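You operate a simulated robot arm through the tools that you are given. There is no shell and no other tool. Be economical: measure what you need, move in short steps, check, and stop when the job is done.

The job below is to be done with a simulated robot arm. You get a single attempt, and the scene is never put back.

Task
Put the M7 small die block from the top of the beige bench on the job sheet there and the M6 small die block on the oil paper there.
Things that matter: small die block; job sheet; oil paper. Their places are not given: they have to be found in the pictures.

It is judged by the outcome, as a careful person would: the job done as asked, and still so three seconds after it is handed in. It fails if anything else is knocked over, pushed out of place, dropped, spilled or broken.

Robot
A 6-joint arm with a two-finger parallel gripper, fixed in place. Base frame: the origin is at the foot of the arm, x ahead of it, y to its left, z up; the work surface is at about z = 850. Units: mm, degrees, N and s.
With the tool pointing down near the work surface it reaches from about 240 to 640 mm from the base axis. Its first joint turns from -66.0 to 66.0 degrees. Payload 2.7 kg.
The TCP is the grasp point between the finger pads, 23 mm short of the fingertips. In the tool frame z runs along the fingers and y along their closing line. The gripper opens to 94 mm. The fingers are 38 mm wide and 10 mm thick; the gripper's body (54 by 96 mm) begins 39 mm behind the TCP.
Orientation is told as [roll, pitch, yaw] about the base's x, y, z axes, in that order, counted from this pose: with the fingers straight down and closing along the base's y, the tool's x points along the base's -x, its y along +y and its z along -z.

Tools
- The arm moves only by the tool nudge_tool. Its argument "deltas" is a list of rows, each an object of numbers (a shift or turn left out is 0, a gripper value left out holds the last): "x", "y", "z": the shift along the base's x, y, z in units of 500 mm (1.0 is 500 mm); "wx", "wy", "wz": the turn, a rotation vector about the base's x, y, z in units of 60 degrees (1.0 is 60 degrees); "jaw": the finger opening in mm, from 0 to 94. In form: [{"x": .., "y": .., "z": .., "wx": .., "wy": .., "wz": .., "jaw": ..}, ...]. A call has 1 to 10 rows; each row is the pose to reach, as a shift and turn from the pose commanded when the call began. A call with a number of a shift or a turn outside -1 to 1 is refused whole. Rows are played at 5 a second. More than 50 mm and 8.6 degrees between two rows, or a gripper value outside its range, and nothing of the call is played. Where a pose cannot be reached the arm comes as near as it can. A force on the tool above 40 N (or 10 N above the force at the start of the call, whichever is more), or a blocked arm, ends the call early, and 0.2 s more pass. Each finger travels about 45 mm/s and halts on what it meets, pressing with about 34 N; the grip force reading is that of the motor and also rises with nothing between the fingers. The clock runs only during rows and for 0.2 s after the last one: add rows that repeat a pose to give the fingers time. It gives the time, the measured TCP pose, the force on the tool (base axes), the opening and the grip force at its end, in the units of the frame above (readings bear some noise), and new pictures: "pictures" is both (left out), scene, wrist or none.
- Cameras (640 x 400 px; columns grow to the right, rows downward): "scene" is fixed at [83.3, -451.4, 1384.9]; the picture's right is [0.62, -0.78, 0.00], its down [-0.58, -0.46, -0.67] and it looks along [0.52, 0.42, -0.74] (base axes); focal length 292 px, centre (320, 200). "wrist" rides on the gripper at [-39, 0, -44] in the tool frame; the picture's right is [0.00, -1.00, 0.00], its down [0.97, 0.00, -0.24] and it looks along [0.24, 0.00, 0.97] (tool axes); focal length 218 px, centre (320, 200).
- probe_pixels(camera, pixels): for up to 12 pixels [column, row] of the newest picture of that camera ("zoom" is the newest enlarged one), the place [x, y, z] in the base frame of the surface seen there, good to about 3 mm. No time passes.
- zoom(camera, box): a new picture of the part [left, top, right, bottom] of that camera's present view, enlarged. No time passes.
- close_job(): hands the job in; it is judged then, once.

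Keep the steps short. Do not move on a guess: measure, check each grasp and each placing, and mend mistakes. In all there are 60 turns and 120 pictures (those below and enlarged ones count). Leave the gripper open and the arm clear of the work at the hand-in unless told otherwise, and finish with a single line.

The tools are called after "Request:" as a command line: name --argument value ..., lists and objects as JSON in quotes. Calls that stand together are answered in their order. nudge_tool: Moves the arm, as the interface text tells. Its arguments: {"type":"object","properties":{"deltas":{"type":"array","items":{"type":"object","properties":{"x":{"type":"number"},"y":{"type":"number"},"z":{"type":"number"},"wx":{"type":"number"},"wy":{"type":"number"},"wz":{"type":"number"},"jaw":{"type":"number"}}}},"pictures":{"type":"string","enum":["both","scene","wrist","none"]}},"required":["deltas"]} The other tools are called the same way: probe_pixels (camera, pixels) gives the place of the surface under pixels of a picture; zoom (camera, box) takes an enlarged picture of a part of a camera's view; close_job () hands the job in.

At the start:

```text
t: 0.0
position: [277.6, -190.9, 1126.2]
tcp_rot: [0.0, 0.0, 0.0]
force: [-0.1, 0.4, -0.6]
finger_gap: 94.2
grasp_force: 0.1
```

scene: 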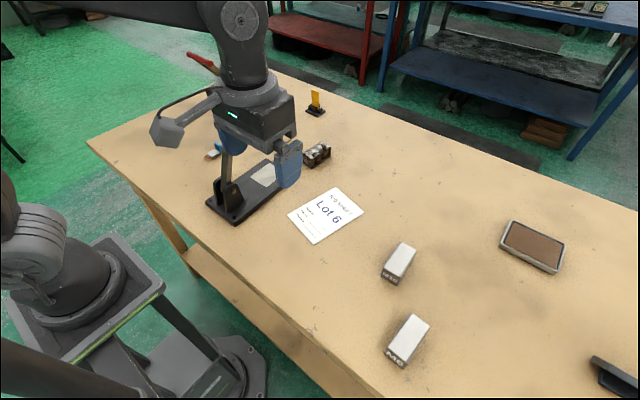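
wrist: 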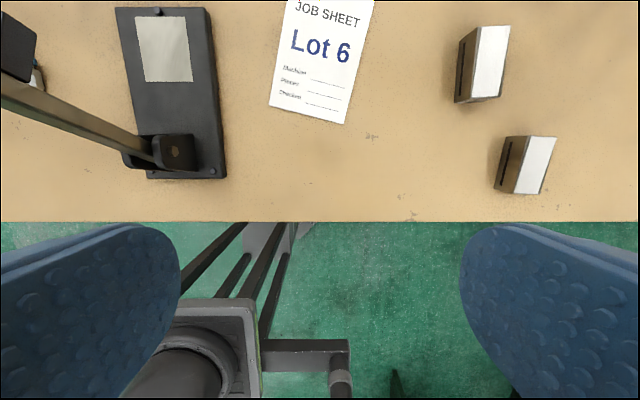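

I see two die blocks near (398,263) and (407,340), a job sheet at (327,215), a brown tray at (533,247) and a black stand with a pale patch at (265,175). I'll zoom in to read the labels.

Request:
zoom --camera "scene" --box '[350, 220, 478, 380]'

Request:
zoom --camera "scene" --box '[480, 200, 640, 400]'

Request:
zoom --camera "scene" --box '[180, 60, 380, 260]'

```text
2.50 times, centred on (414, 300) of scene
```

zoom: 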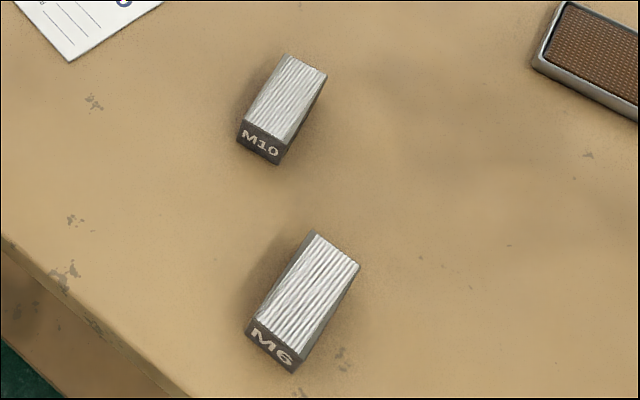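

```text
2.00 times, centred on (560, 300) of scene
```

zoom: 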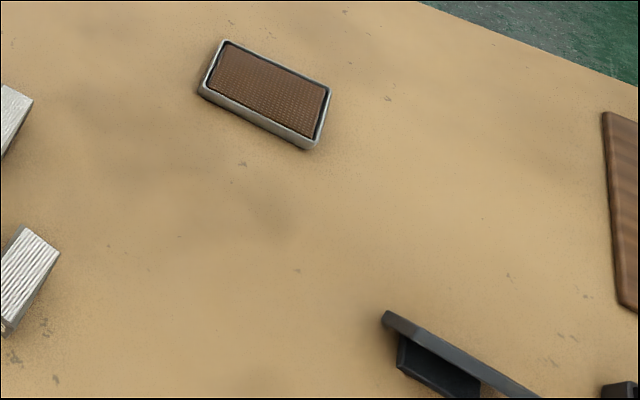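

```text
2.00 times, centred on (280, 160) of scene
```

zoom: 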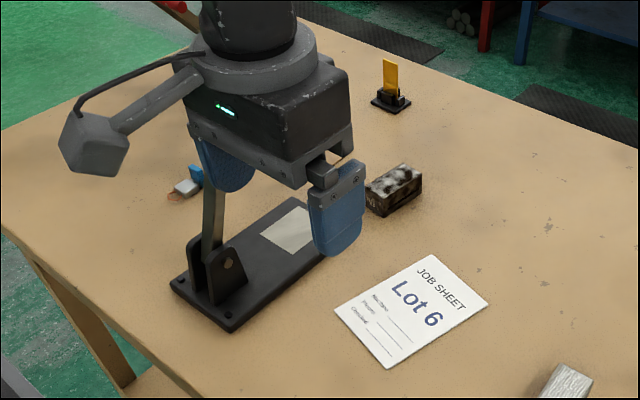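

The blocks read M10 and M6. A third dark block is at about (317,152), so I'll zoom there.

Request:
zoom --camera "scene" --box '[285, 125, 349, 175]'

Request:
probe_pixels --camera "scene" --pixels '[[317, 150], [327, 215], [398, 258], [410, 335], [533, 245], [265, 175], [315, 110], [636, 300], [610, 372], [215, 152], [100, 145], [585, 200]]'

```text
8.00 times, centred on (317, 150) of scene
```

zoom: 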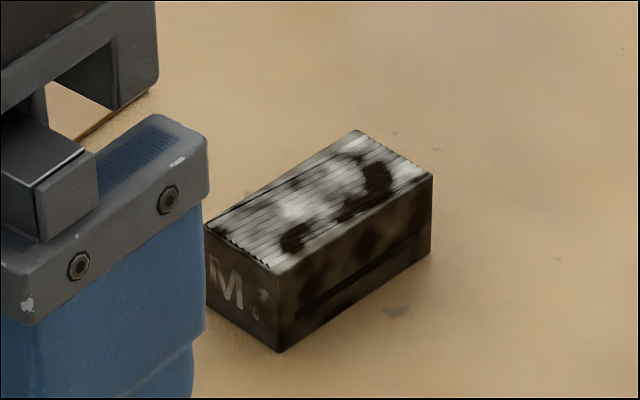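

```text
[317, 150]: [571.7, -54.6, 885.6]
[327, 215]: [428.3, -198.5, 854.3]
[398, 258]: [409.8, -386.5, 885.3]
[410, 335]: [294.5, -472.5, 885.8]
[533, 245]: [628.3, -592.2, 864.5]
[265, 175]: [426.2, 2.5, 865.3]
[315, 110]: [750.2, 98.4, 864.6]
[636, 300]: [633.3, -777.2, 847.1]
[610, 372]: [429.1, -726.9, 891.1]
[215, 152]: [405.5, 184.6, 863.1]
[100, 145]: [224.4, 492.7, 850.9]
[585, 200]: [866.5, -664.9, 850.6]
```

The third block starts with "M" and has a partly hidden digit. I'll raise the arm and move it left, clear of the scene view, to read the digit and find the oil paper.

Request:
nudge_tool --deltas '[{"z": 0.08}, {"z": 0.16}, {"x": 0.08, "z": 0.16}, {"x": 0.16, "z": 0.16}, {"x": 0.16, "y": -0.08, "z": 0.16}, {"x": 0.16, "y": -0.16, "z": 0.16}, {"x": 0.16, "y": -0.24, "z": 0.16}]'

```text
t: 1.6
position: [358.0, -310.8, 1208.4]
tcp_rot: [0.0, 0.0, 0.1]
force: [0.2, 0.0, -0.4]
finger_gap: 93.9
grasp_force: 0.0
```

scene: 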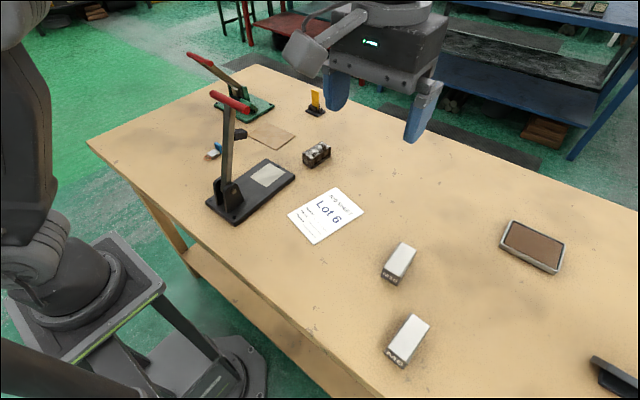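
wrist: 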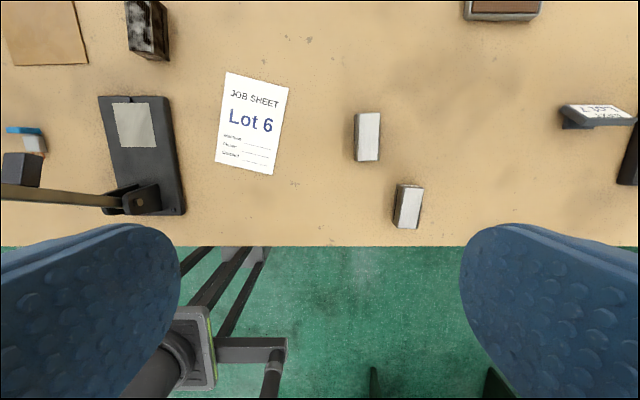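

A brown paper now shows at (272,136) in the scene picture, and there's a sign at the right of the wrist picture. I'll zoom in on these and on the block.

Request:
zoom --camera "scene" --box '[180, 40, 340, 220]'

Request:
zoom --camera "scene" --box '[293, 133, 341, 173]'

Request:
zoom --camera "wrist" --box '[540, 80, 640, 200]'

Request:
probe_pixels --camera "scene" --pixels '[[272, 136], [317, 152], [249, 137], [283, 149], [297, 135], [264, 124], [240, 133], [244, 108], [213, 95], [226, 170], [315, 92], [260, 110]]'

```text
2.22 times, centred on (260, 130) of scene
```

zoom: 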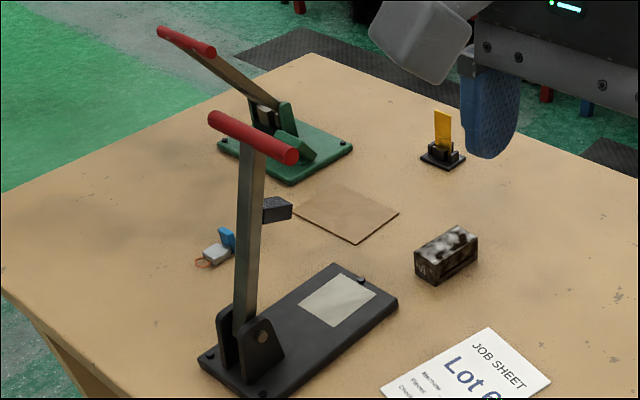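

```text
10.00 times, centred on (317, 153) of scene
```

zoom: 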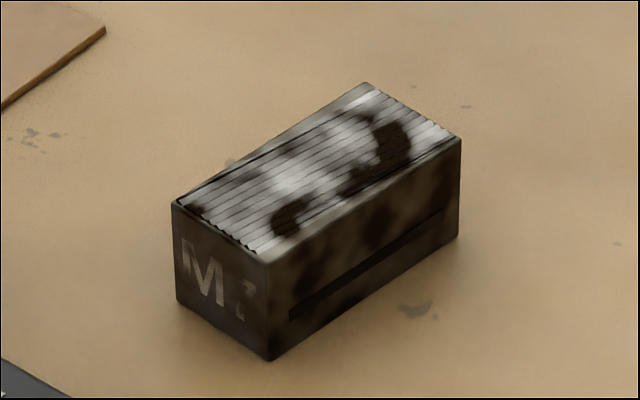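

```text
3.33 times, centred on (590, 140) of wrist
```

zoom: 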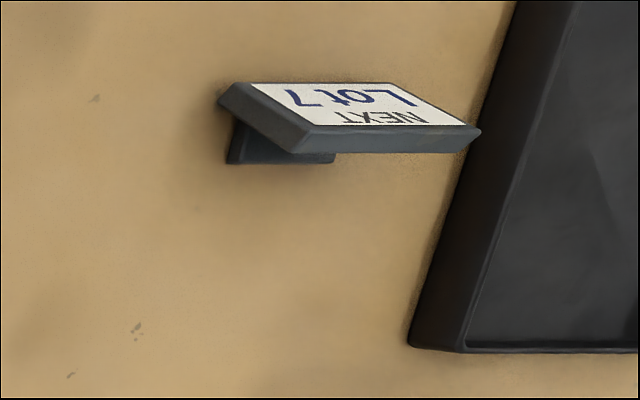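

```text
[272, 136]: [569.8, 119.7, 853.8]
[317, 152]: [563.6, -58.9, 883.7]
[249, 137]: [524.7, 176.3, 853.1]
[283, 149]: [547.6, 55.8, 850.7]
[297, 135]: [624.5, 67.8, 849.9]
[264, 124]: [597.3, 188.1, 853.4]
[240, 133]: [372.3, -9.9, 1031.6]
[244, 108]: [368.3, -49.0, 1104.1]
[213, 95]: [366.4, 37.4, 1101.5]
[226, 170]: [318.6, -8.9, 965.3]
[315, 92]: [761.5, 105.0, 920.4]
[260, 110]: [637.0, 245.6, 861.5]
```

The block's label is smeared. I'll enlarge it further, and zoom on the right of the bench for other blocks.

Request:
zoom --camera "scene" --box '[309, 155, 321, 169]'

Request:
zoom --camera "wrist" --box '[100, 0, 200, 70]'

```text
16.00 times, centred on (315, 162) of scene
```

zoom: 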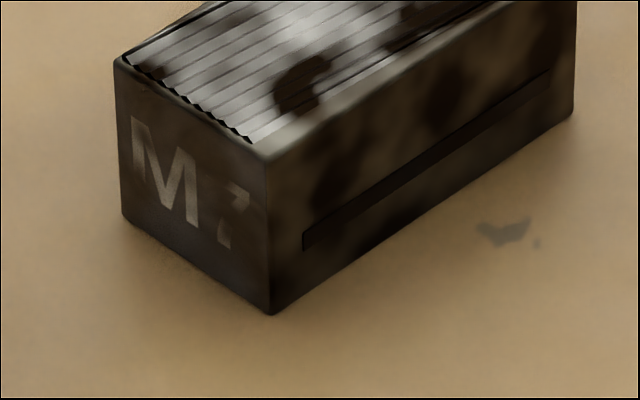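

```text
5.71 times, centred on (150, 35) of wrist
```

zoom: 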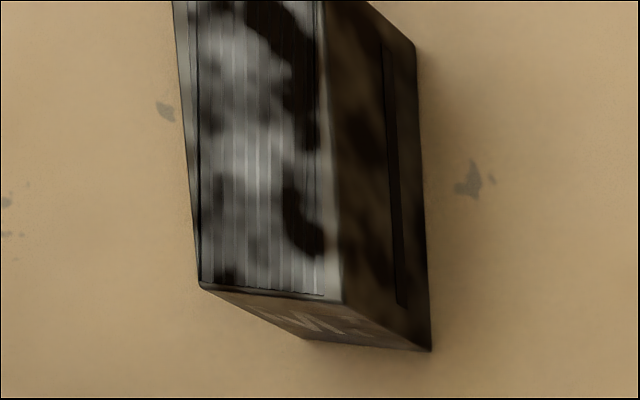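

It looks like "M7", but I want to rule out another M7. I'll swing the arm right to see the rest of the bench and the tray.

Request:
nudge_tool --deltas '[{"y": -0.08}, {"y": -0.16}, {"y": -0.24}, {"y": -0.32}, {"y": -0.4}]'

```text
t: 2.8
position: [328.6, -467.6, 1174.2]
tcp_rot: [0.0, 0.0, 0.1]
force: [-0.5, -0.2, 0.5]
finger_gap: 94.2
grasp_force: 0.0
out of reach, approached as far as the arm can: row 3, 4, 5
```

scene: 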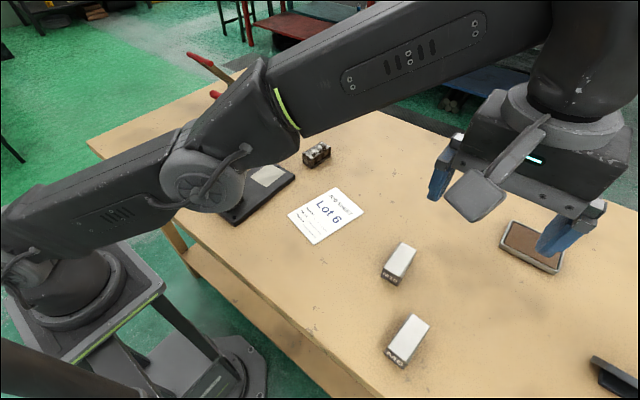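
wrist: 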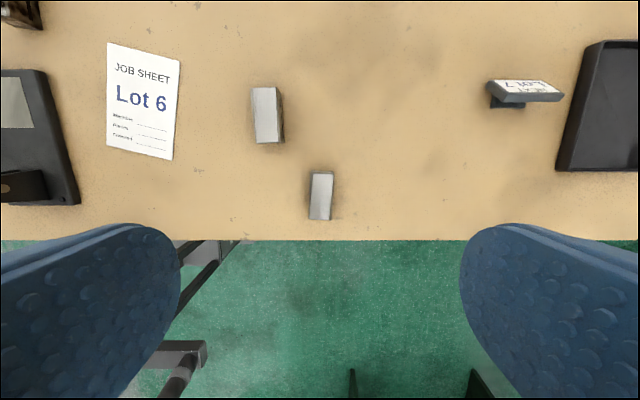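

The tray at the right looks empty, and no other M7 shows. Next I'll measure M6, M7 and M10 and check the paper.

Request:
zoom --camera "wrist" --box '[240, 70, 400, 240]'

Request:
zoom --camera "scene" --box '[375, 300, 439, 380]'

```text
2.35 times, centred on (320, 155) of wrist
```

zoom: 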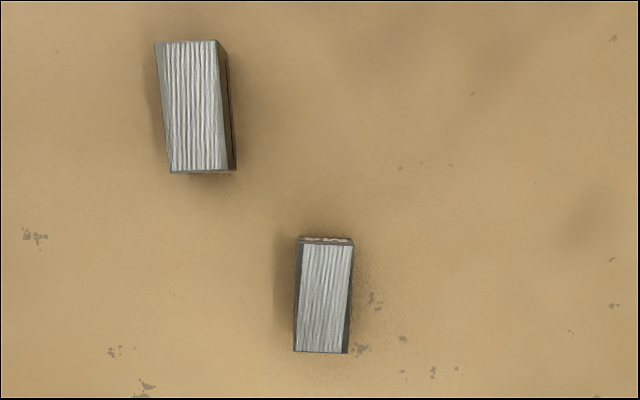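

```text
5.00 times, centred on (407, 340) of scene
```

zoom: 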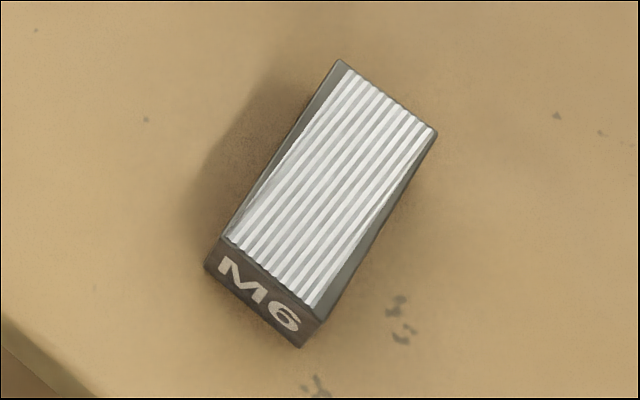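

Request:
probe_pixels --camera "zoom" --pixels '[[340, 64], [434, 131], [318, 312], [222, 244], [208, 264], [298, 344], [328, 190]]'

Request:
probe_pixels --camera "wrist" --pixels '[[313, 174], [331, 174], [327, 218], [311, 218], [107, 42], [180, 62], [175, 160], [107, 145]]'

Request:
zoom --camera "scene" --box '[297, 136, 337, 172]'

```text
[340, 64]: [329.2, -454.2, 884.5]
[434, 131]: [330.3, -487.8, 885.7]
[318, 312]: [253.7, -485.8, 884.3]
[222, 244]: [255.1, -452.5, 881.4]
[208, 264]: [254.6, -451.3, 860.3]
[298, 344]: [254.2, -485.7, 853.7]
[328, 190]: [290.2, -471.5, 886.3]
```

```text
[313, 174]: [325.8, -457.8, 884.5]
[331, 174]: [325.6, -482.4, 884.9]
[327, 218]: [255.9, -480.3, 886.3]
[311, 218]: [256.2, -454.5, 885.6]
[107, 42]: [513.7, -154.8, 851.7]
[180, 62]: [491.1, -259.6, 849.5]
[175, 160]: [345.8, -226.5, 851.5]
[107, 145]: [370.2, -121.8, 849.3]
```

```text
11.11 times, centred on (317, 154) of scene
```

zoom: 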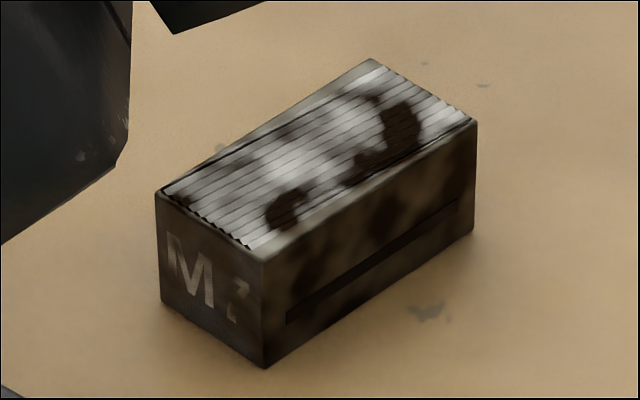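

Request:
probe_pixels --camera "zoom" --pixels '[[372, 62], [473, 121], [265, 258], [162, 194], [163, 296], [265, 364], [472, 230], [318, 160]]'

```text
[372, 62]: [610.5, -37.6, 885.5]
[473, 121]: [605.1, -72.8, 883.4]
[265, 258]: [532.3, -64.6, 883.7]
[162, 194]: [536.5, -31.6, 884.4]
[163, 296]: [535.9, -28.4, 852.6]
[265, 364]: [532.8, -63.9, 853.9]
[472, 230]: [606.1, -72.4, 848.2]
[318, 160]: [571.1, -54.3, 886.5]
```

M7 is centred at about (571,-51), turned about -5°. M6 is centred at (292,-470). The black press has a lever handle near (367,0,1104) that the forearm may sweep over, so I'll probe the arm's links for clearance.

Request:
probe_pixels --camera "scene" --pixels '[[60, 300], [110, 235], [200, 185], [200, 165], [270, 110], [300, 130], [420, 110], [420, 30], [520, 60], [600, 60], [560, 150], [35, 270]]'

```text
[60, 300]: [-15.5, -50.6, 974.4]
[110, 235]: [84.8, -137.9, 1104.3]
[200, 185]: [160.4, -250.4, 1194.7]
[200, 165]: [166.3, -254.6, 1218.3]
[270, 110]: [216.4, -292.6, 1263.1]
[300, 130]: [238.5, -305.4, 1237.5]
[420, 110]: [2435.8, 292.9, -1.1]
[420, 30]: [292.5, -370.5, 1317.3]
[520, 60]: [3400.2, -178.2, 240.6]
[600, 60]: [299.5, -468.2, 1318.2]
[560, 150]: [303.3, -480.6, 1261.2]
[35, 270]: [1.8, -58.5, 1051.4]
```

Estimated link geometry: shoulder at z of about 1040, elbow 342 mm out, then a 323 mm forearm. Over the handle at grasp height the forearm clears by only about 25 mm, so I'll check as I approach. First I'll move back left and see where the commanded pose is.

Request:
nudge_tool --deltas '[{"y": 0.08}, {"y": 0.16}, {"y": 0.24}, {"y": 0.32}]' --pictures "none"

Request:
probe_pixels --camera "scene" --pixels '[[216, 95], [192, 54], [230, 80], [210, 65], [295, 175], [275, 160]]'

```text
t: 3.8
position: [328.6, -308.9, 1174.8]
tcp_rot: [-0.2, 0.0, -0.1]
force: [-0.1, 0.1, 0.1]
finger_gap: 94.3
grasp_force: 0.0
out of reach, approached as far as the arm can: row 1
```

```text
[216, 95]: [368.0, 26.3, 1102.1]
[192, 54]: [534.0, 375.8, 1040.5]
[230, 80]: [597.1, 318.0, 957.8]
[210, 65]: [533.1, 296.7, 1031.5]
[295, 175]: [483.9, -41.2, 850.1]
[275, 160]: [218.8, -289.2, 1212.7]
```

Commanded pose equals measured pose, about (329,-309,1175). Next I'll move to about (571,-51,1050) above M7, turning -5.4°, with the fingers opened to 70.

Request:
nudge_tool --deltas '[{"x": 0.054, "y": 0.057, "z": -0.028, "wz": -0.01, "jaw": 70}, {"x": 0.108, "y": 0.115, "z": -0.056, "wz": -0.02}, {"x": 0.161, "y": 0.172, "z": -0.083, "wz": -0.03}, {"x": 0.215, "y": 0.229, "z": -0.111, "wz": -0.04}, {"x": 0.269, "y": 0.287, "z": -0.139, "wz": -0.05}, {"x": 0.323, "y": 0.344, "z": -0.167, "wz": -0.06}, {"x": 0.376, "y": 0.401, "z": -0.194, "wz": -0.07}, {"x": 0.43, "y": 0.459, "z": -0.222, "wz": -0.08}, {"x": 0.484, "y": 0.516, "z": -0.25, "wz": -0.09}, {"x": 0.484, "y": 0.516, "z": -0.25, "wz": -0.09}]'

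```text
t: 6.0
position: [568.5, -47.5, 1048.3]
tcp_rot: [0.1, 0.0, -5.4]
force: [0.0, 0.0, 1.0]
finger_gap: 70.2
grasp_force: 0.0
```

scene: 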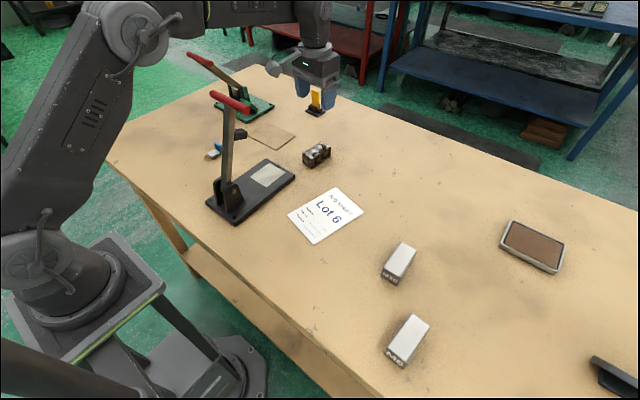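
wrist: 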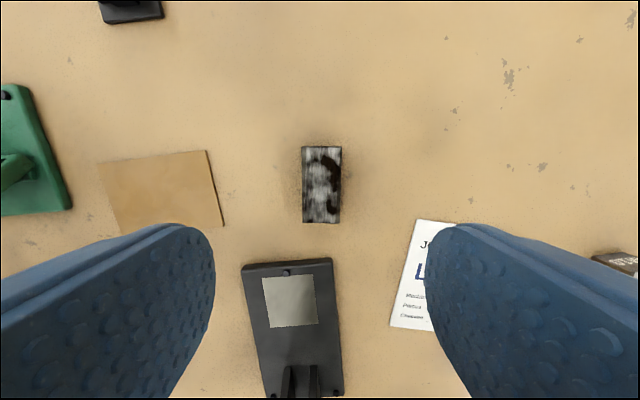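

Elbow and forearm are high. I'll probe them, plus the block and paper in the wrist picture.

Request:
probe_pixels --camera "scene" --pixels '[[140, 30], [220, 22], [270, 20], [110, 75], [30, 255]]'

Request:
probe_pixels --camera "wrist" --pixels '[[303, 149], [340, 149], [339, 220], [304, 220], [99, 165], [206, 151], [223, 224], [115, 230], [165, 195], [290, 260], [335, 262]]'

Request:
zoom --camera "wrist" --box '[80, 130, 240, 240]'

```text
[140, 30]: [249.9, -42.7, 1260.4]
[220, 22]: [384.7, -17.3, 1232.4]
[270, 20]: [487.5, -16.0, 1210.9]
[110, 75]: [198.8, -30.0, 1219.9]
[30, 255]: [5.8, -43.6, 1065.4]
```

```text
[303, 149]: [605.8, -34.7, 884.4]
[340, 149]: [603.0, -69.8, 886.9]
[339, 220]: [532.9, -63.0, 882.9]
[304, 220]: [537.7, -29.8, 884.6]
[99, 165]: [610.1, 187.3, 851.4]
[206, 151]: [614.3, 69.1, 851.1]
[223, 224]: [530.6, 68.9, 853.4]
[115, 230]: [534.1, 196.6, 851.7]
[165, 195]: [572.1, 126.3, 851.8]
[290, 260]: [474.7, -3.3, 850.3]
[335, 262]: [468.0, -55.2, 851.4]
```

```text
3.64 times, centred on (160, 185) of wrist
```

zoom: 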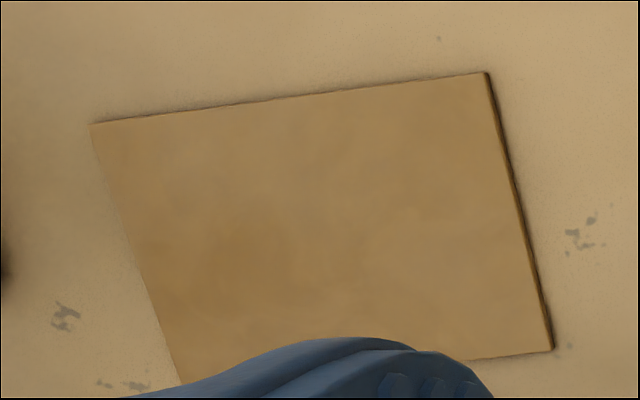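

At grasp height the forearm's underside could come very near the handle top (about 1104). I'll measure both edges more exactly.

Request:
zoom --camera "scene" --box '[80, 0, 340, 130]'

Request:
probe_pixels --camera "scene" --pixels '[[220, 26], [200, 26], [240, 25], [200, 10], [220, 5], [212, 92], [247, 108], [230, 97], [213, 96], [245, 112], [285, 22], [310, 45]]'

```text
2.46 times, centred on (210, 65) of scene
```

zoom: 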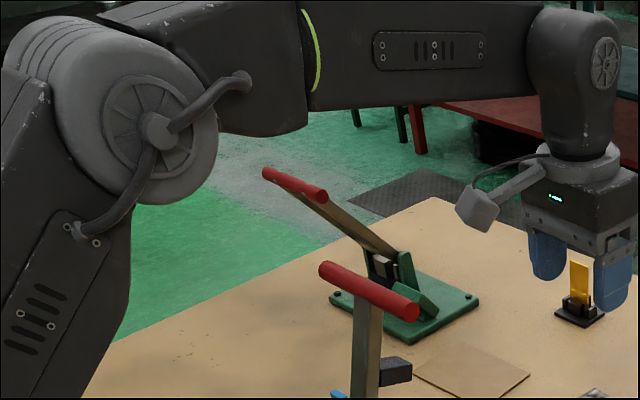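

```text
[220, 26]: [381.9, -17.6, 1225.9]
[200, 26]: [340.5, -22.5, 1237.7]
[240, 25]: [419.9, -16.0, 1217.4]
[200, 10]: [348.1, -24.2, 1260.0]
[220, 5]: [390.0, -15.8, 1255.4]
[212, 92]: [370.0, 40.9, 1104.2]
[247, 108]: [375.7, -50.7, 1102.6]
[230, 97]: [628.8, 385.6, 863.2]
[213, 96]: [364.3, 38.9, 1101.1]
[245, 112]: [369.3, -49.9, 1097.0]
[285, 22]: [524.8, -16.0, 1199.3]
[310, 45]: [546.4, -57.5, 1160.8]
```

The underside would clear the handle by only about 20 mm with the tool vertical. Tilting the tool 15° about its closing line, fingers outward, draws the wrist in and lifts the elbow, which should give about 35 mm or more. I'll tilt and go to z=940, then check.

Request:
nudge_tool --deltas '[{"x": 0.003, "y": -0.006, "z": 0, "wx": -0.0118, "wy": -0.1245}, {"x": 0.003, "y": -0.006, "z": -0.05, "wx": -0.0235, "wy": -0.249}, {"x": 0.003, "y": -0.006, "z": -0.11, "wx": -0.0235, "wy": -0.249}, {"x": 0.003, "y": -0.006, "z": -0.17, "wx": -0.0235, "wy": -0.249}, {"x": 0.003, "y": -0.006, "z": -0.216, "wx": -0.0235, "wy": -0.249}]'

```text
t: 7.2
position: [571.8, -52.3, 939.6]
tcp_rot: [-0.1, -15.1, -5.3]
force: [0.0, -0.6, 0.4]
finger_gap: 69.5
grasp_force: 0.1
```

scene: 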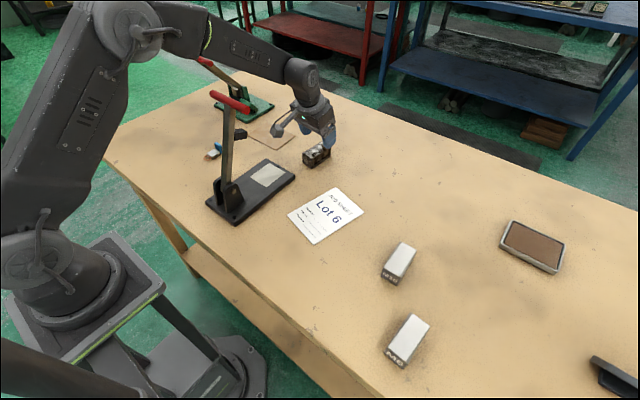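
wrist: 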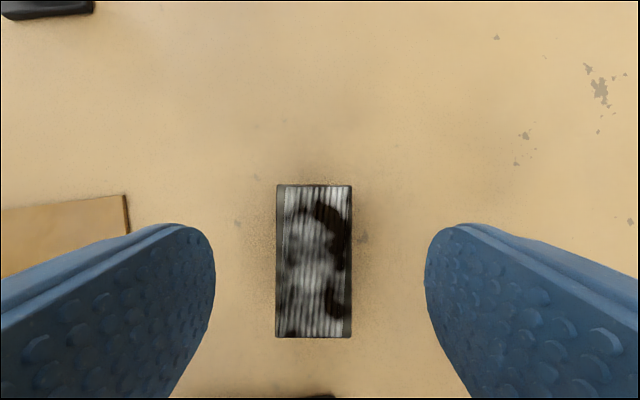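

Plenty of gap is visible between forearm and handle. I'll probe the lower forearm edge near x=370.

Request:
probe_pixels --camera "scene" --pixels '[[200, 58], [205, 62], [215, 63], [225, 66], [235, 69], [180, 52], [245, 70], [280, 80]]'

Request:
zoom --camera "scene" --box '[150, 10, 350, 180]'

```text
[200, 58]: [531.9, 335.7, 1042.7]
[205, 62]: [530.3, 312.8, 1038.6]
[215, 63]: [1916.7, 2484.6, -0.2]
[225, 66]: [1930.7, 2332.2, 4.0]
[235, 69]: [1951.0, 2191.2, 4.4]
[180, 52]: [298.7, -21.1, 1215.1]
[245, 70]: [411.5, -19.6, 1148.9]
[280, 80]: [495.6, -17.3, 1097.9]
```

```text
2.35 times, centred on (250, 95) of scene
```

zoom: 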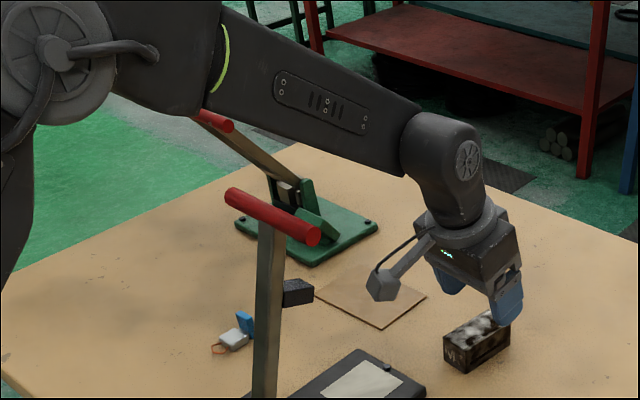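

The edge is at about z=1173 over the handle and will be near 1150 at grasp, so clear. I'll descend to z=884 and close the fingers.

Request:
nudge_tool --deltas '[{"x": -0.003, "y": 0.003, "z": -0.04}, {"x": -0.003, "y": 0.003, "z": -0.08}, {"x": -0.003, "y": 0.003, "z": -0.111}, {"x": -0.003, "y": 0.003, "z": -0.111, "jaw": 45}, {"x": -0.003, "y": 0.003, "z": -0.111, "jaw": 25}, {"x": -0.003, "y": 0.003, "z": -0.111, "jaw": 25}, {"x": -0.003, "y": 0.003, "z": -0.111, "jaw": 25}]'

```text
t: 8.8
position: [569.4, -51.0, 884.3]
tcp_rot: [0.1, -15.0, -5.4]
force: [0.2, 2.4, -0.8]
finger_gap: 38.0
grasp_force: 33.8
```

scene: 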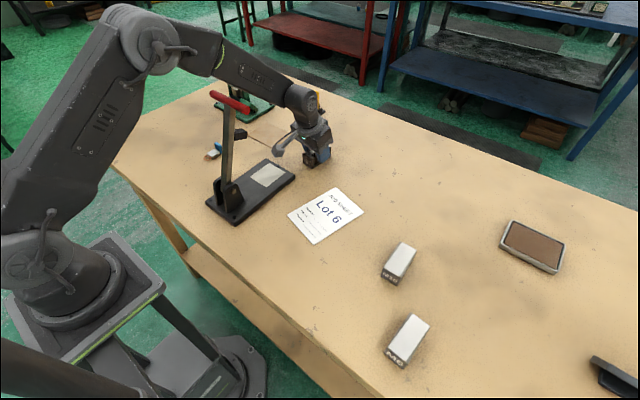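
wrist: 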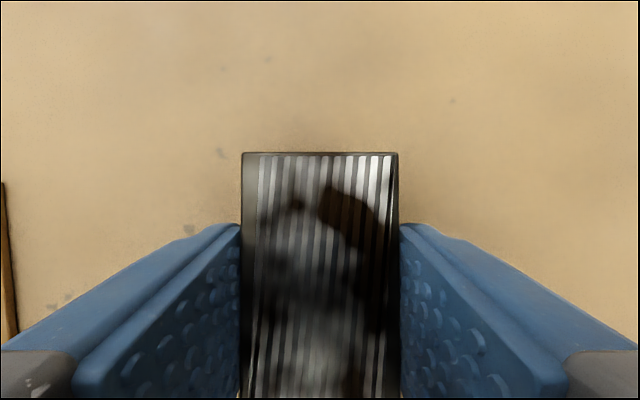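

The gap stopped at 38 with 34 N, so M7 is held. It's oily, so I'll lift it slowly and check.

Request:
nudge_tool --deltas '[{"z": 0.01, "jaw": 20}, {"z": 0.03}, {"z": 0.05}, {"z": 0.08}, {"z": 0.08}]'

```text
t: 10.0
position: [571.1, -50.5, 925.2]
tcp_rot: [-0.1, -15.0, -5.5]
force: [0.2, 0.2, -0.1]
finger_gap: 20.2
grasp_force: 0.1
```

scene: 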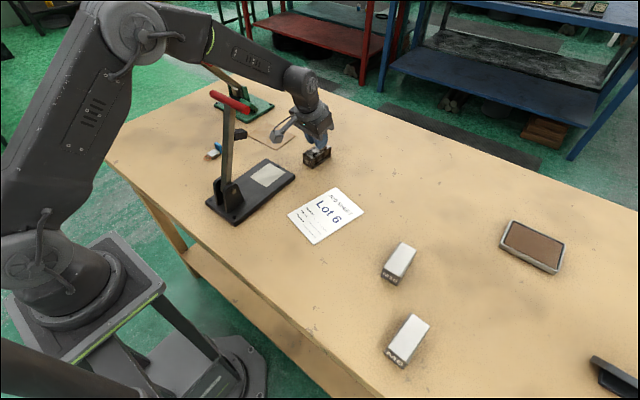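
wrist: 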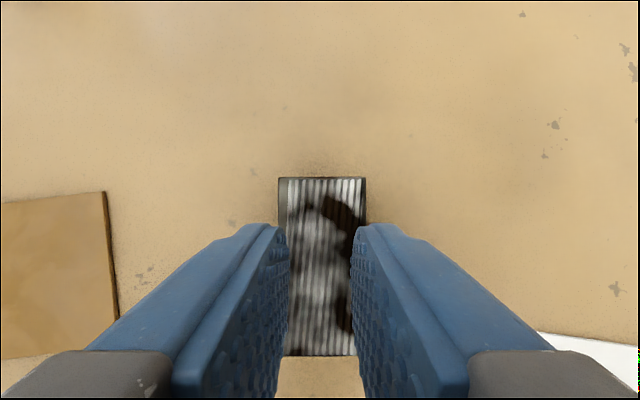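

M7 slipped out and still sits on the bench; its sides are oily. I'll look closely at where it is and at its surfaces before trying again.

Request:
zoom --camera "wrist" --box '[250, 160, 400, 370]'

Request:
zoom --camera "scene" --box '[297, 140, 337, 172]'

```text
1.90 times, centred on (325, 265) of wrist
```

zoom: 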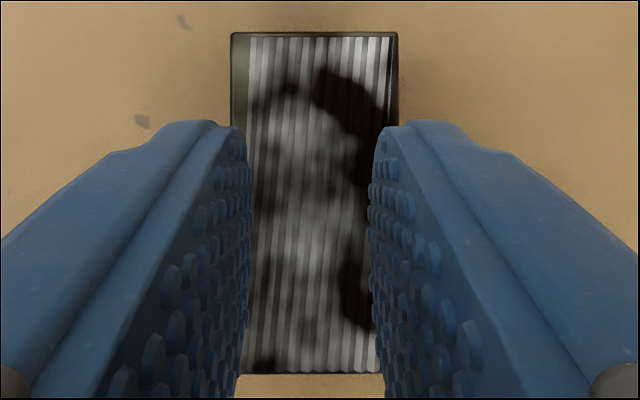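

```text
12.50 times, centred on (317, 156) of scene
```

zoom: 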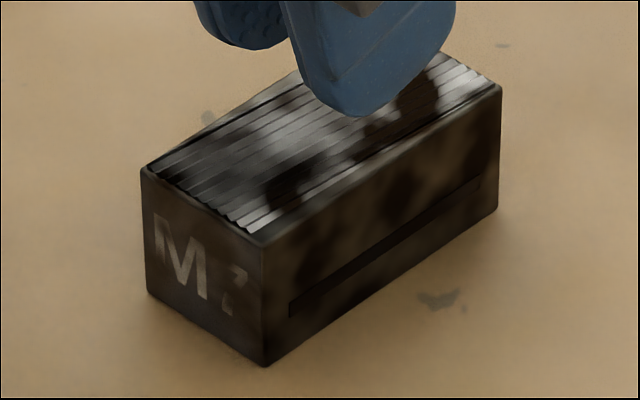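

M7 hasn't moved and is upright. I'll try once more with a deeper grasp (z=880), full closing command and settling time, then a very slow lift to see whether it holds.

Request:
nudge_tool --deltas '[{"jaw": 60}, {"jaw": 60}, {"jaw": 60}, {"z": -0.04}, {"z": -0.08}, {"z": -0.09}, {"z": -0.09, "jaw": 0}, {"z": -0.09, "jaw": 0}, {"z": -0.09, "jaw": 0}, {"z": -0.09, "jaw": 0}]' --pictures "none"

Request:
nudge_tool --deltas '[{"z": 0.002}, {"z": 0.004}, {"z": 0.006}, {"z": 0.008}, {"z": 0.01}, {"z": 0.012}, {"z": 0.014}, {"z": 0.016}, {"z": 0.018}, {"z": 0.02}]'

```text
t: 12.2
position: [571.5, -49.7, 878.4]
tcp_rot: [0.1, -15.1, -5.3]
force: [0.2, -2.3, -0.3]
finger_gap: 38.0
grasp_force: 34.0
```

```text
t: 14.4
position: [569.6, -50.7, 888.3]
tcp_rot: [-0.1, -15.0, -5.5]
force: [-0.9, 0.1, -8.1]
finger_gap: 37.9
grasp_force: 34.1
```

scene: 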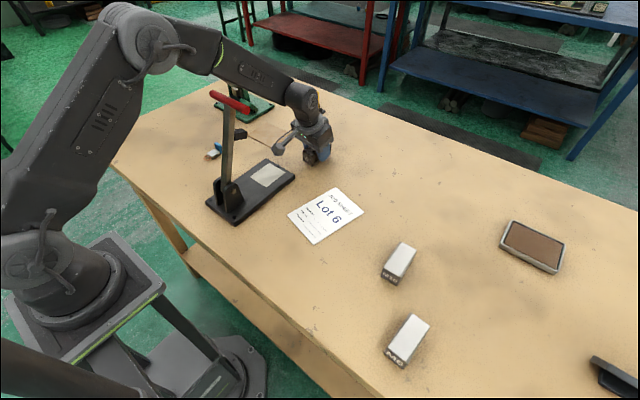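
wrist: 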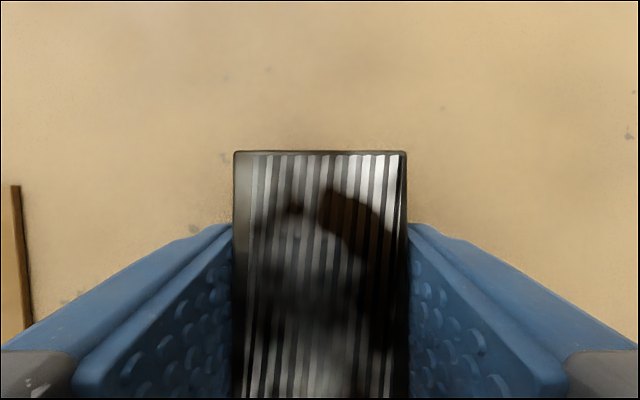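

The tool now carries -8.1 N, so the block may be lifted or may be sliding. I'll check whether it's off the bench.

Request:
zoom --camera "scene" --box '[297, 130, 341, 174]'

Request:
probe_pixels --camera "wrist" --pixels '[[260, 165], [320, 170], [380, 165], [320, 250], [320, 330]]'

```text
9.09 times, centred on (319, 152) of scene
```

zoom: 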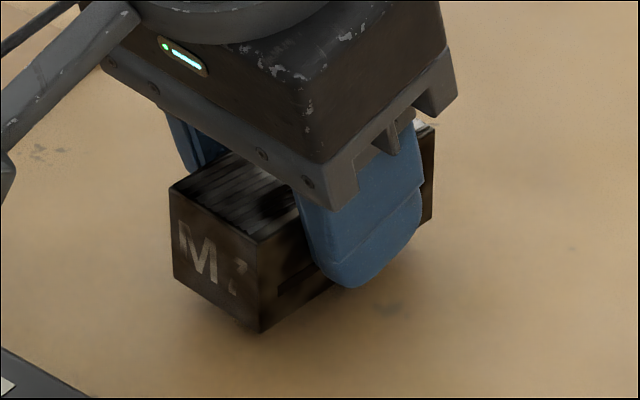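

```text
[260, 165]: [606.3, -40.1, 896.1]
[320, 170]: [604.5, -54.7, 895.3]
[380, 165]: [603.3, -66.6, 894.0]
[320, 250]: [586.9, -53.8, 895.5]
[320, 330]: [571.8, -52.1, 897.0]
```

It's lifted about 10 mm with no slip relative to the fingers: its top is at 896 and the TCP at 888. Slow motion works. I'll carry it slowly, with ramped steps, toward the sheet centre (430,-191).

Request:
nudge_tool --deltas '[{"x": -0.003, "y": -0.003, "z": 0.001}, {"x": -0.0085, "y": -0.0085, "z": 0.002}, {"x": -0.017, "y": -0.017, "z": 0.004}, {"x": -0.028, "y": -0.028, "z": 0.006}, {"x": -0.04, "y": -0.04, "z": 0.008}, {"x": -0.051, "y": -0.051, "z": 0.01}, {"x": -0.062, "y": -0.062, "z": 0.012}, {"x": -0.071, "y": -0.071, "z": 0.014}, {"x": -0.076, "y": -0.076, "z": 0.015}, {"x": -0.079, "y": -0.079, "z": 0.015}]' --pictures "wrist"

```text
t: 16.6
position: [531.0, -90.3, 895.9]
tcp_rot: [0.0, -15.0, -5.5]
force: [-0.4, 0.0, -7.5]
finger_gap: 37.8
grasp_force: 33.6
```

wrist: 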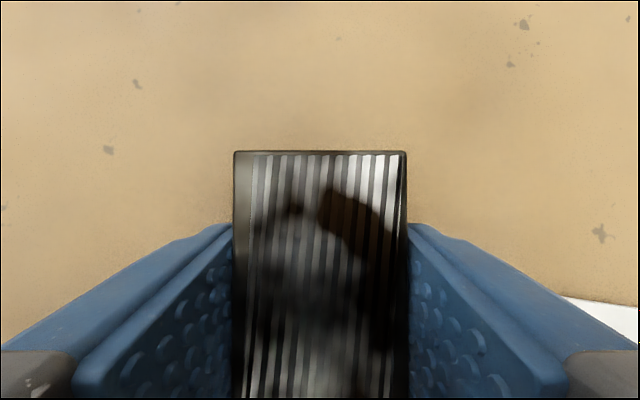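

No slip. I'll continue with two more ramped moves.

Request:
nudge_tool --deltas '[{"x": -0.0028, "y": -0.0028}, {"x": -0.0085, "y": -0.0085}, {"x": -0.0184, "y": -0.0184}, {"x": -0.0325, "y": -0.0325}, {"x": -0.0495, "y": -0.0495}, {"x": -0.0665, "y": -0.0665}, {"x": -0.0806, "y": -0.0806}, {"x": -0.0905, "y": -0.0905}, {"x": -0.0962, "y": -0.0962}, {"x": -0.1004, "y": -0.1004}]' --pictures "none"

Request:
nudge_tool --deltas '[{"x": -0.0028, "y": -0.0028}, {"x": -0.0085, "y": -0.0085}, {"x": -0.0184, "y": -0.0184}, {"x": -0.0325, "y": -0.0325}, {"x": -0.0495, "y": -0.0495}, {"x": -0.0665, "y": -0.0665}, {"x": -0.0806, "y": -0.0806}, {"x": -0.0905, "y": -0.0905}, {"x": -0.0962, "y": -0.0962}, {"x": -0.1004, "y": -0.1004}]'

```text
t: 18.8
position: [480.6, -141.4, 896.7]
tcp_rot: [-0.1, -15.0, -5.4]
force: [-0.3, -0.3, -9.2]
finger_gap: 37.4
grasp_force: 33.8
```

```text
t: 21.0
position: [429.5, -192.2, 896.7]
tcp_rot: [0.0, -15.0, -5.4]
force: [0.1, 0.5, -7.6]
finger_gap: 38.1
grasp_force: 33.8
```

scene: 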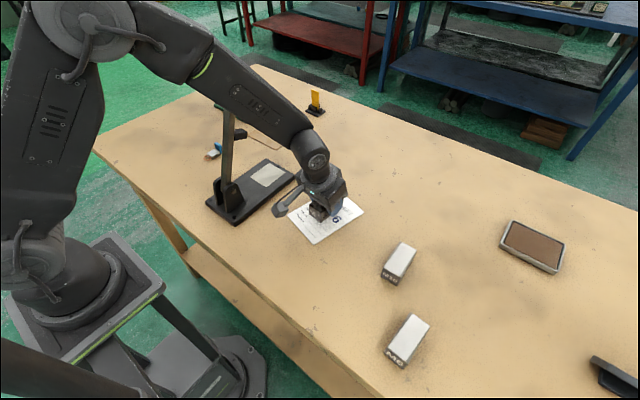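
wrist: 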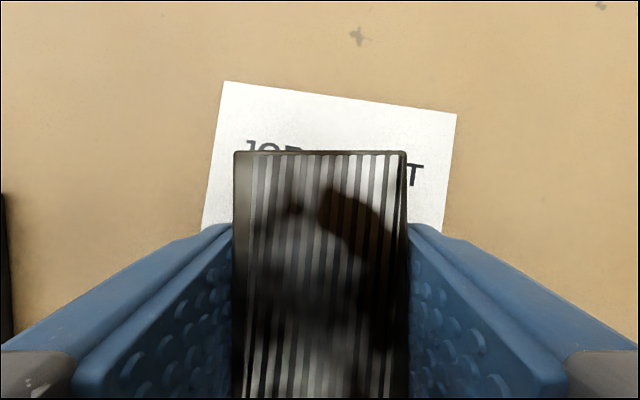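

It's centred over the sheet. The block needs to go down about 17.5 mm; I'll lower it slowly.

Request:
nudge_tool --deltas '[{"z": -0.003}, {"z": -0.008}, {"z": -0.014}, {"z": -0.02}, {"z": -0.025}, {"z": -0.029}, {"z": -0.032}, {"z": -0.034}, {"z": -0.035}, {"z": -0.035}]' --pictures "none"

Request:
zoom --camera "scene" --box '[290, 170, 370, 250]'

```text
t: 23.2
position: [430.8, -192.5, 880.2]
tcp_rot: [-0.2, -15.3, -5.4]
force: [-2.0, 0.7, 24.6]
finger_gap: 37.9
grasp_force: 33.7
```

```text
5.00 times, centred on (330, 210) of scene
```

zoom: 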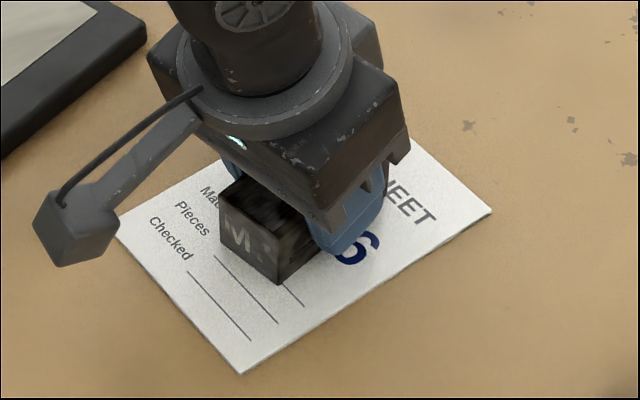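

Contact is firm at 24.6 N upward. I'll ease up 1 mm, open to 56 and retreat straight up.

Request:
nudge_tool --deltas '[{"z": 0.002}, {"z": 0.002, "jaw": 45}, {"z": 0.002, "jaw": 56}, {"z": 0.002, "jaw": 56}, {"z": 0.03}, {"z": 0.08}, {"z": 0.16}, {"z": 0.24}, {"z": 0.32}]'

```text
t: 25.2
position: [430.9, -190.9, 1036.6]
tcp_rot: [0.0, -15.0, -5.4]
force: [0.3, -0.2, -0.5]
finger_gap: 56.0
grasp_force: 0.0
```

scene: 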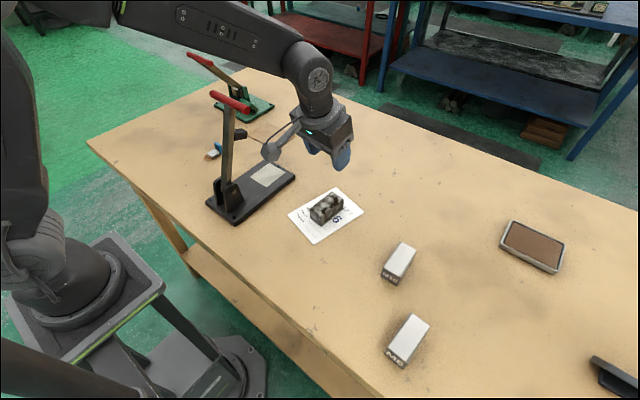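
wrist: 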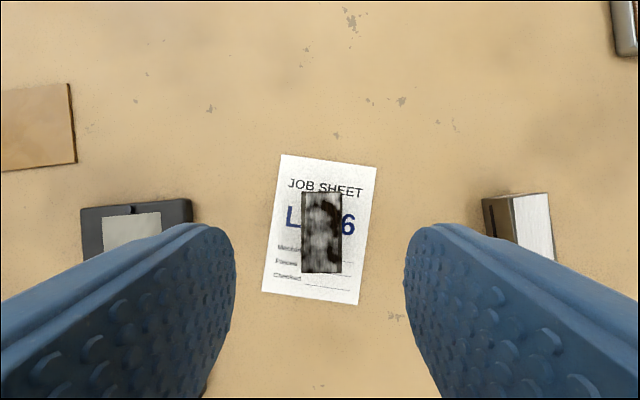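

M7 sits squarely on the job sheet. Next is M6 at (292,-470). I'll move above it at z≈1036, levelling the tool and setting yaw to about -1°, fingers at 60.

Request:
nudge_tool --deltas '[{"x": -0.0348, "y": -0.0698, "wx": 0.0018, "wy": 0.0312, "wz": 0.0088, "jaw": 64}, {"x": -0.0695, "y": -0.1395, "wx": 0.0036, "wy": 0.0625, "wz": 0.0175}, {"x": -0.1042, "y": -0.2092, "wx": 0.0054, "wy": 0.0938, "wz": 0.0263}, {"x": -0.139, "y": -0.279, "wx": 0.0072, "wy": 0.125, "wz": 0.035}, {"x": -0.1738, "y": -0.3488, "wx": 0.009, "wy": 0.1562, "wz": 0.0438}, {"x": -0.2085, "y": -0.4185, "wx": 0.0108, "wy": 0.1875, "wz": 0.0525}, {"x": -0.2432, "y": -0.4882, "wx": 0.0126, "wy": 0.2188, "wz": 0.0613}, {"x": -0.278, "y": -0.558, "wx": 0.0144, "wy": 0.25, "wz": 0.07}, {"x": -0.278, "y": -0.558, "wx": 0.0144, "wy": 0.25, "wz": 0.07}]'

```text
t: 27.2
position: [291.9, -469.3, 1039.8]
tcp_rot: [0.0, 0.1, -1.2]
force: [-0.3, -0.7, -0.5]
finger_gap: 64.2
grasp_force: 0.1
```

scene: 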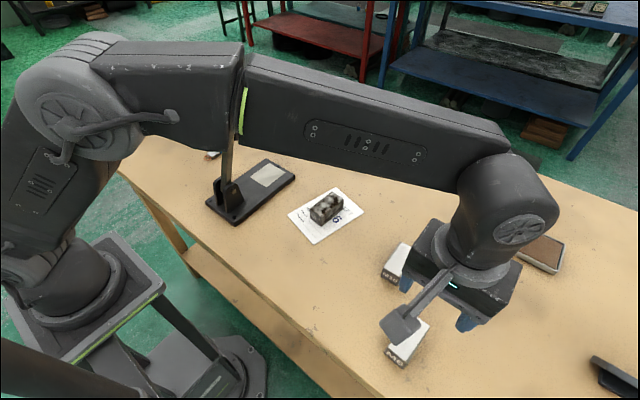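
wrist: 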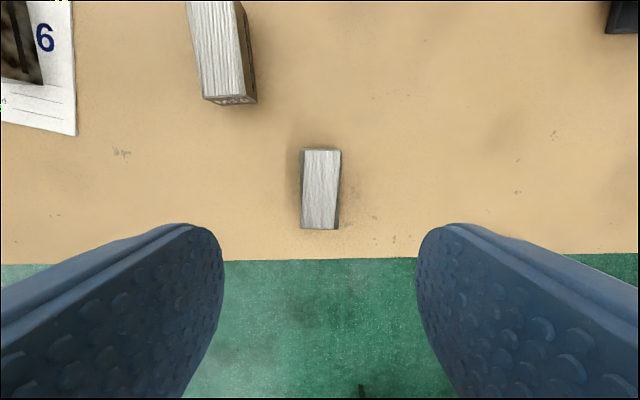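

The arm is above M6. I'll measure its corners from here.

Request:
probe_pixels --camera "wrist" --pixels '[[306, 153], [339, 152], [335, 226], [304, 226], [320, 190]]'

Request:
zoom --camera "wrist" --box '[270, 130, 380, 250]'

```text
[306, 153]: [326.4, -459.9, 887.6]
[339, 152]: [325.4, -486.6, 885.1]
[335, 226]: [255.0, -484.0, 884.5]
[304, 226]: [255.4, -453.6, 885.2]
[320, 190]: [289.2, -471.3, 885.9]
```

```text
3.33 times, centred on (325, 190) of wrist
```

zoom: 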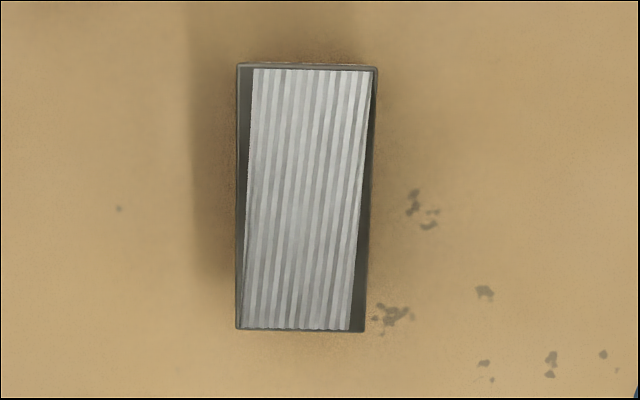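

M6 is centred at about (291.5,-470). I'll descend to z=879 and close.

Request:
nudge_tool --deltas '[{"y": -0.001, "z": -0.08}, {"y": -0.001, "z": -0.16}, {"y": -0.001, "z": -0.24}, {"y": -0.001, "z": -0.29}, {"y": -0.001, "z": -0.321}, {"y": -0.001, "z": -0.321, "jaw": 45}, {"y": -0.001, "z": -0.321, "jaw": 0}, {"y": -0.001, "z": -0.321, "jaw": 0}, {"y": -0.001, "z": -0.321, "jaw": 0}]'

```text
t: 29.2
position: [292.6, -470.9, 878.0]
tcp_rot: [0.0, 0.1, -1.2]
force: [0.5, 0.4, 0.1]
finger_gap: 37.9
grasp_force: 34.1
```

scene: 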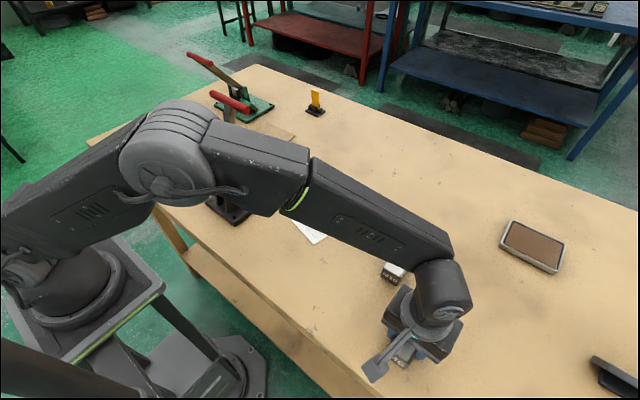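
wrist: 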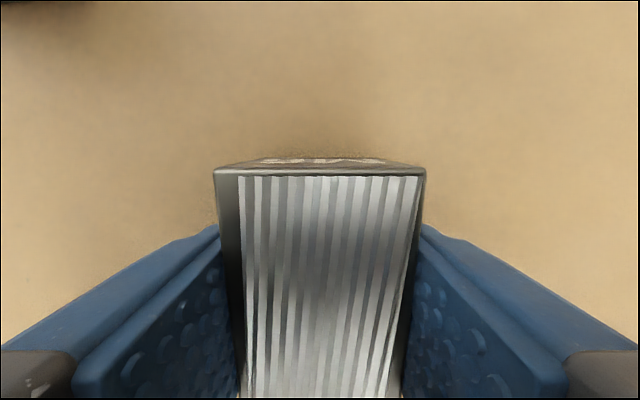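

Gripped at 38 mm and 34 N. I'll lift slowly and verify.

Request:
nudge_tool --deltas '[{"z": 0.002}, {"z": 0.004}, {"z": 0.007}, {"z": 0.011}, {"z": 0.016}, {"z": 0.022}, {"z": 0.028}, {"z": 0.034}, {"z": 0.038}, {"z": 0.04}]' --pictures "wrist"

Request:
probe_pixels --camera "wrist" --pixels '[[320, 200], [320, 300], [260, 200], [390, 200]]'

```text
t: 31.4
position: [291.0, -471.0, 897.0]
tcp_rot: [0.0, 0.1, -1.3]
force: [-0.2, -1.0, -8.4]
finger_gap: 37.8
grasp_force: 33.6
```

wrist: 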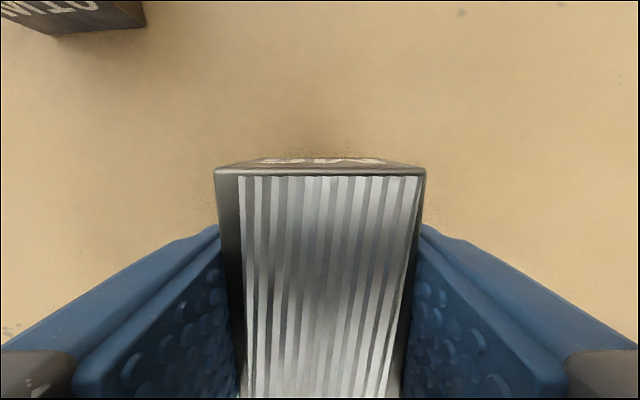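

```text
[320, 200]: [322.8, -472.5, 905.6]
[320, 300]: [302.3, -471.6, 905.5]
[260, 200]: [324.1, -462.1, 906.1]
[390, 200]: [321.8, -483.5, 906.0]
```

M6 is lifted with no slip: its top is at 906, 9 mm above the TCP. I'll raise it by 110 mm with a smooth ramp.

Request:
nudge_tool --deltas '[{"z": 0.004}, {"z": 0.012}, {"z": 0.028}, {"z": 0.052}, {"z": 0.084}, {"z": 0.12}, {"z": 0.156}, {"z": 0.188}, {"z": 0.21}, {"z": 0.22}]' --pictures "wrist"

```text
t: 33.6
position: [291.1, -469.9, 1007.7]
tcp_rot: [0.0, 0.1, -1.4]
force: [-0.2, -0.1, -7.9]
finger_gap: 38.0
grasp_force: 33.4
```

wrist: 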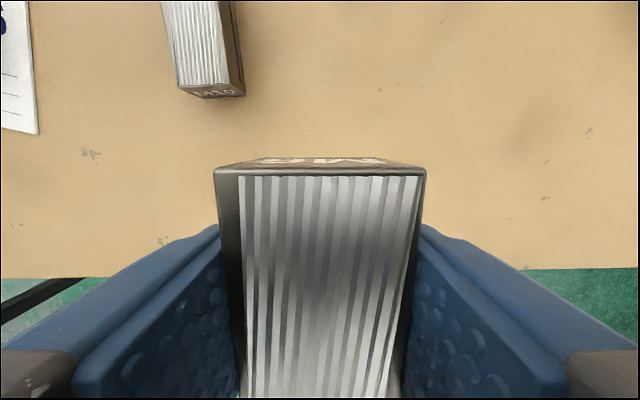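

Held steady. Before the carry I'll measure the brown paper's corners precisely from the scene camera.

Request:
zoom --camera "scene" --box '[230, 100, 326, 160]'

```text
6.67 times, centred on (278, 130) of scene
```

zoom: 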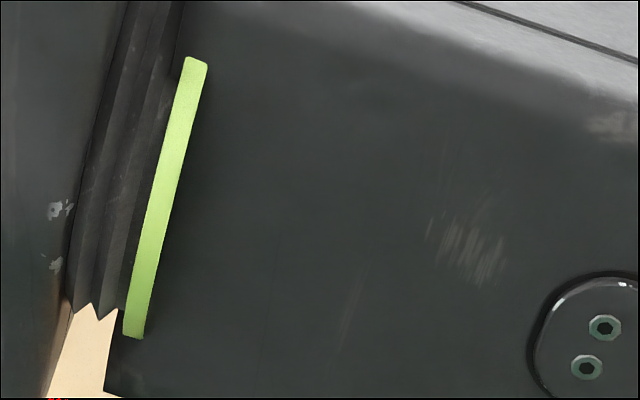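

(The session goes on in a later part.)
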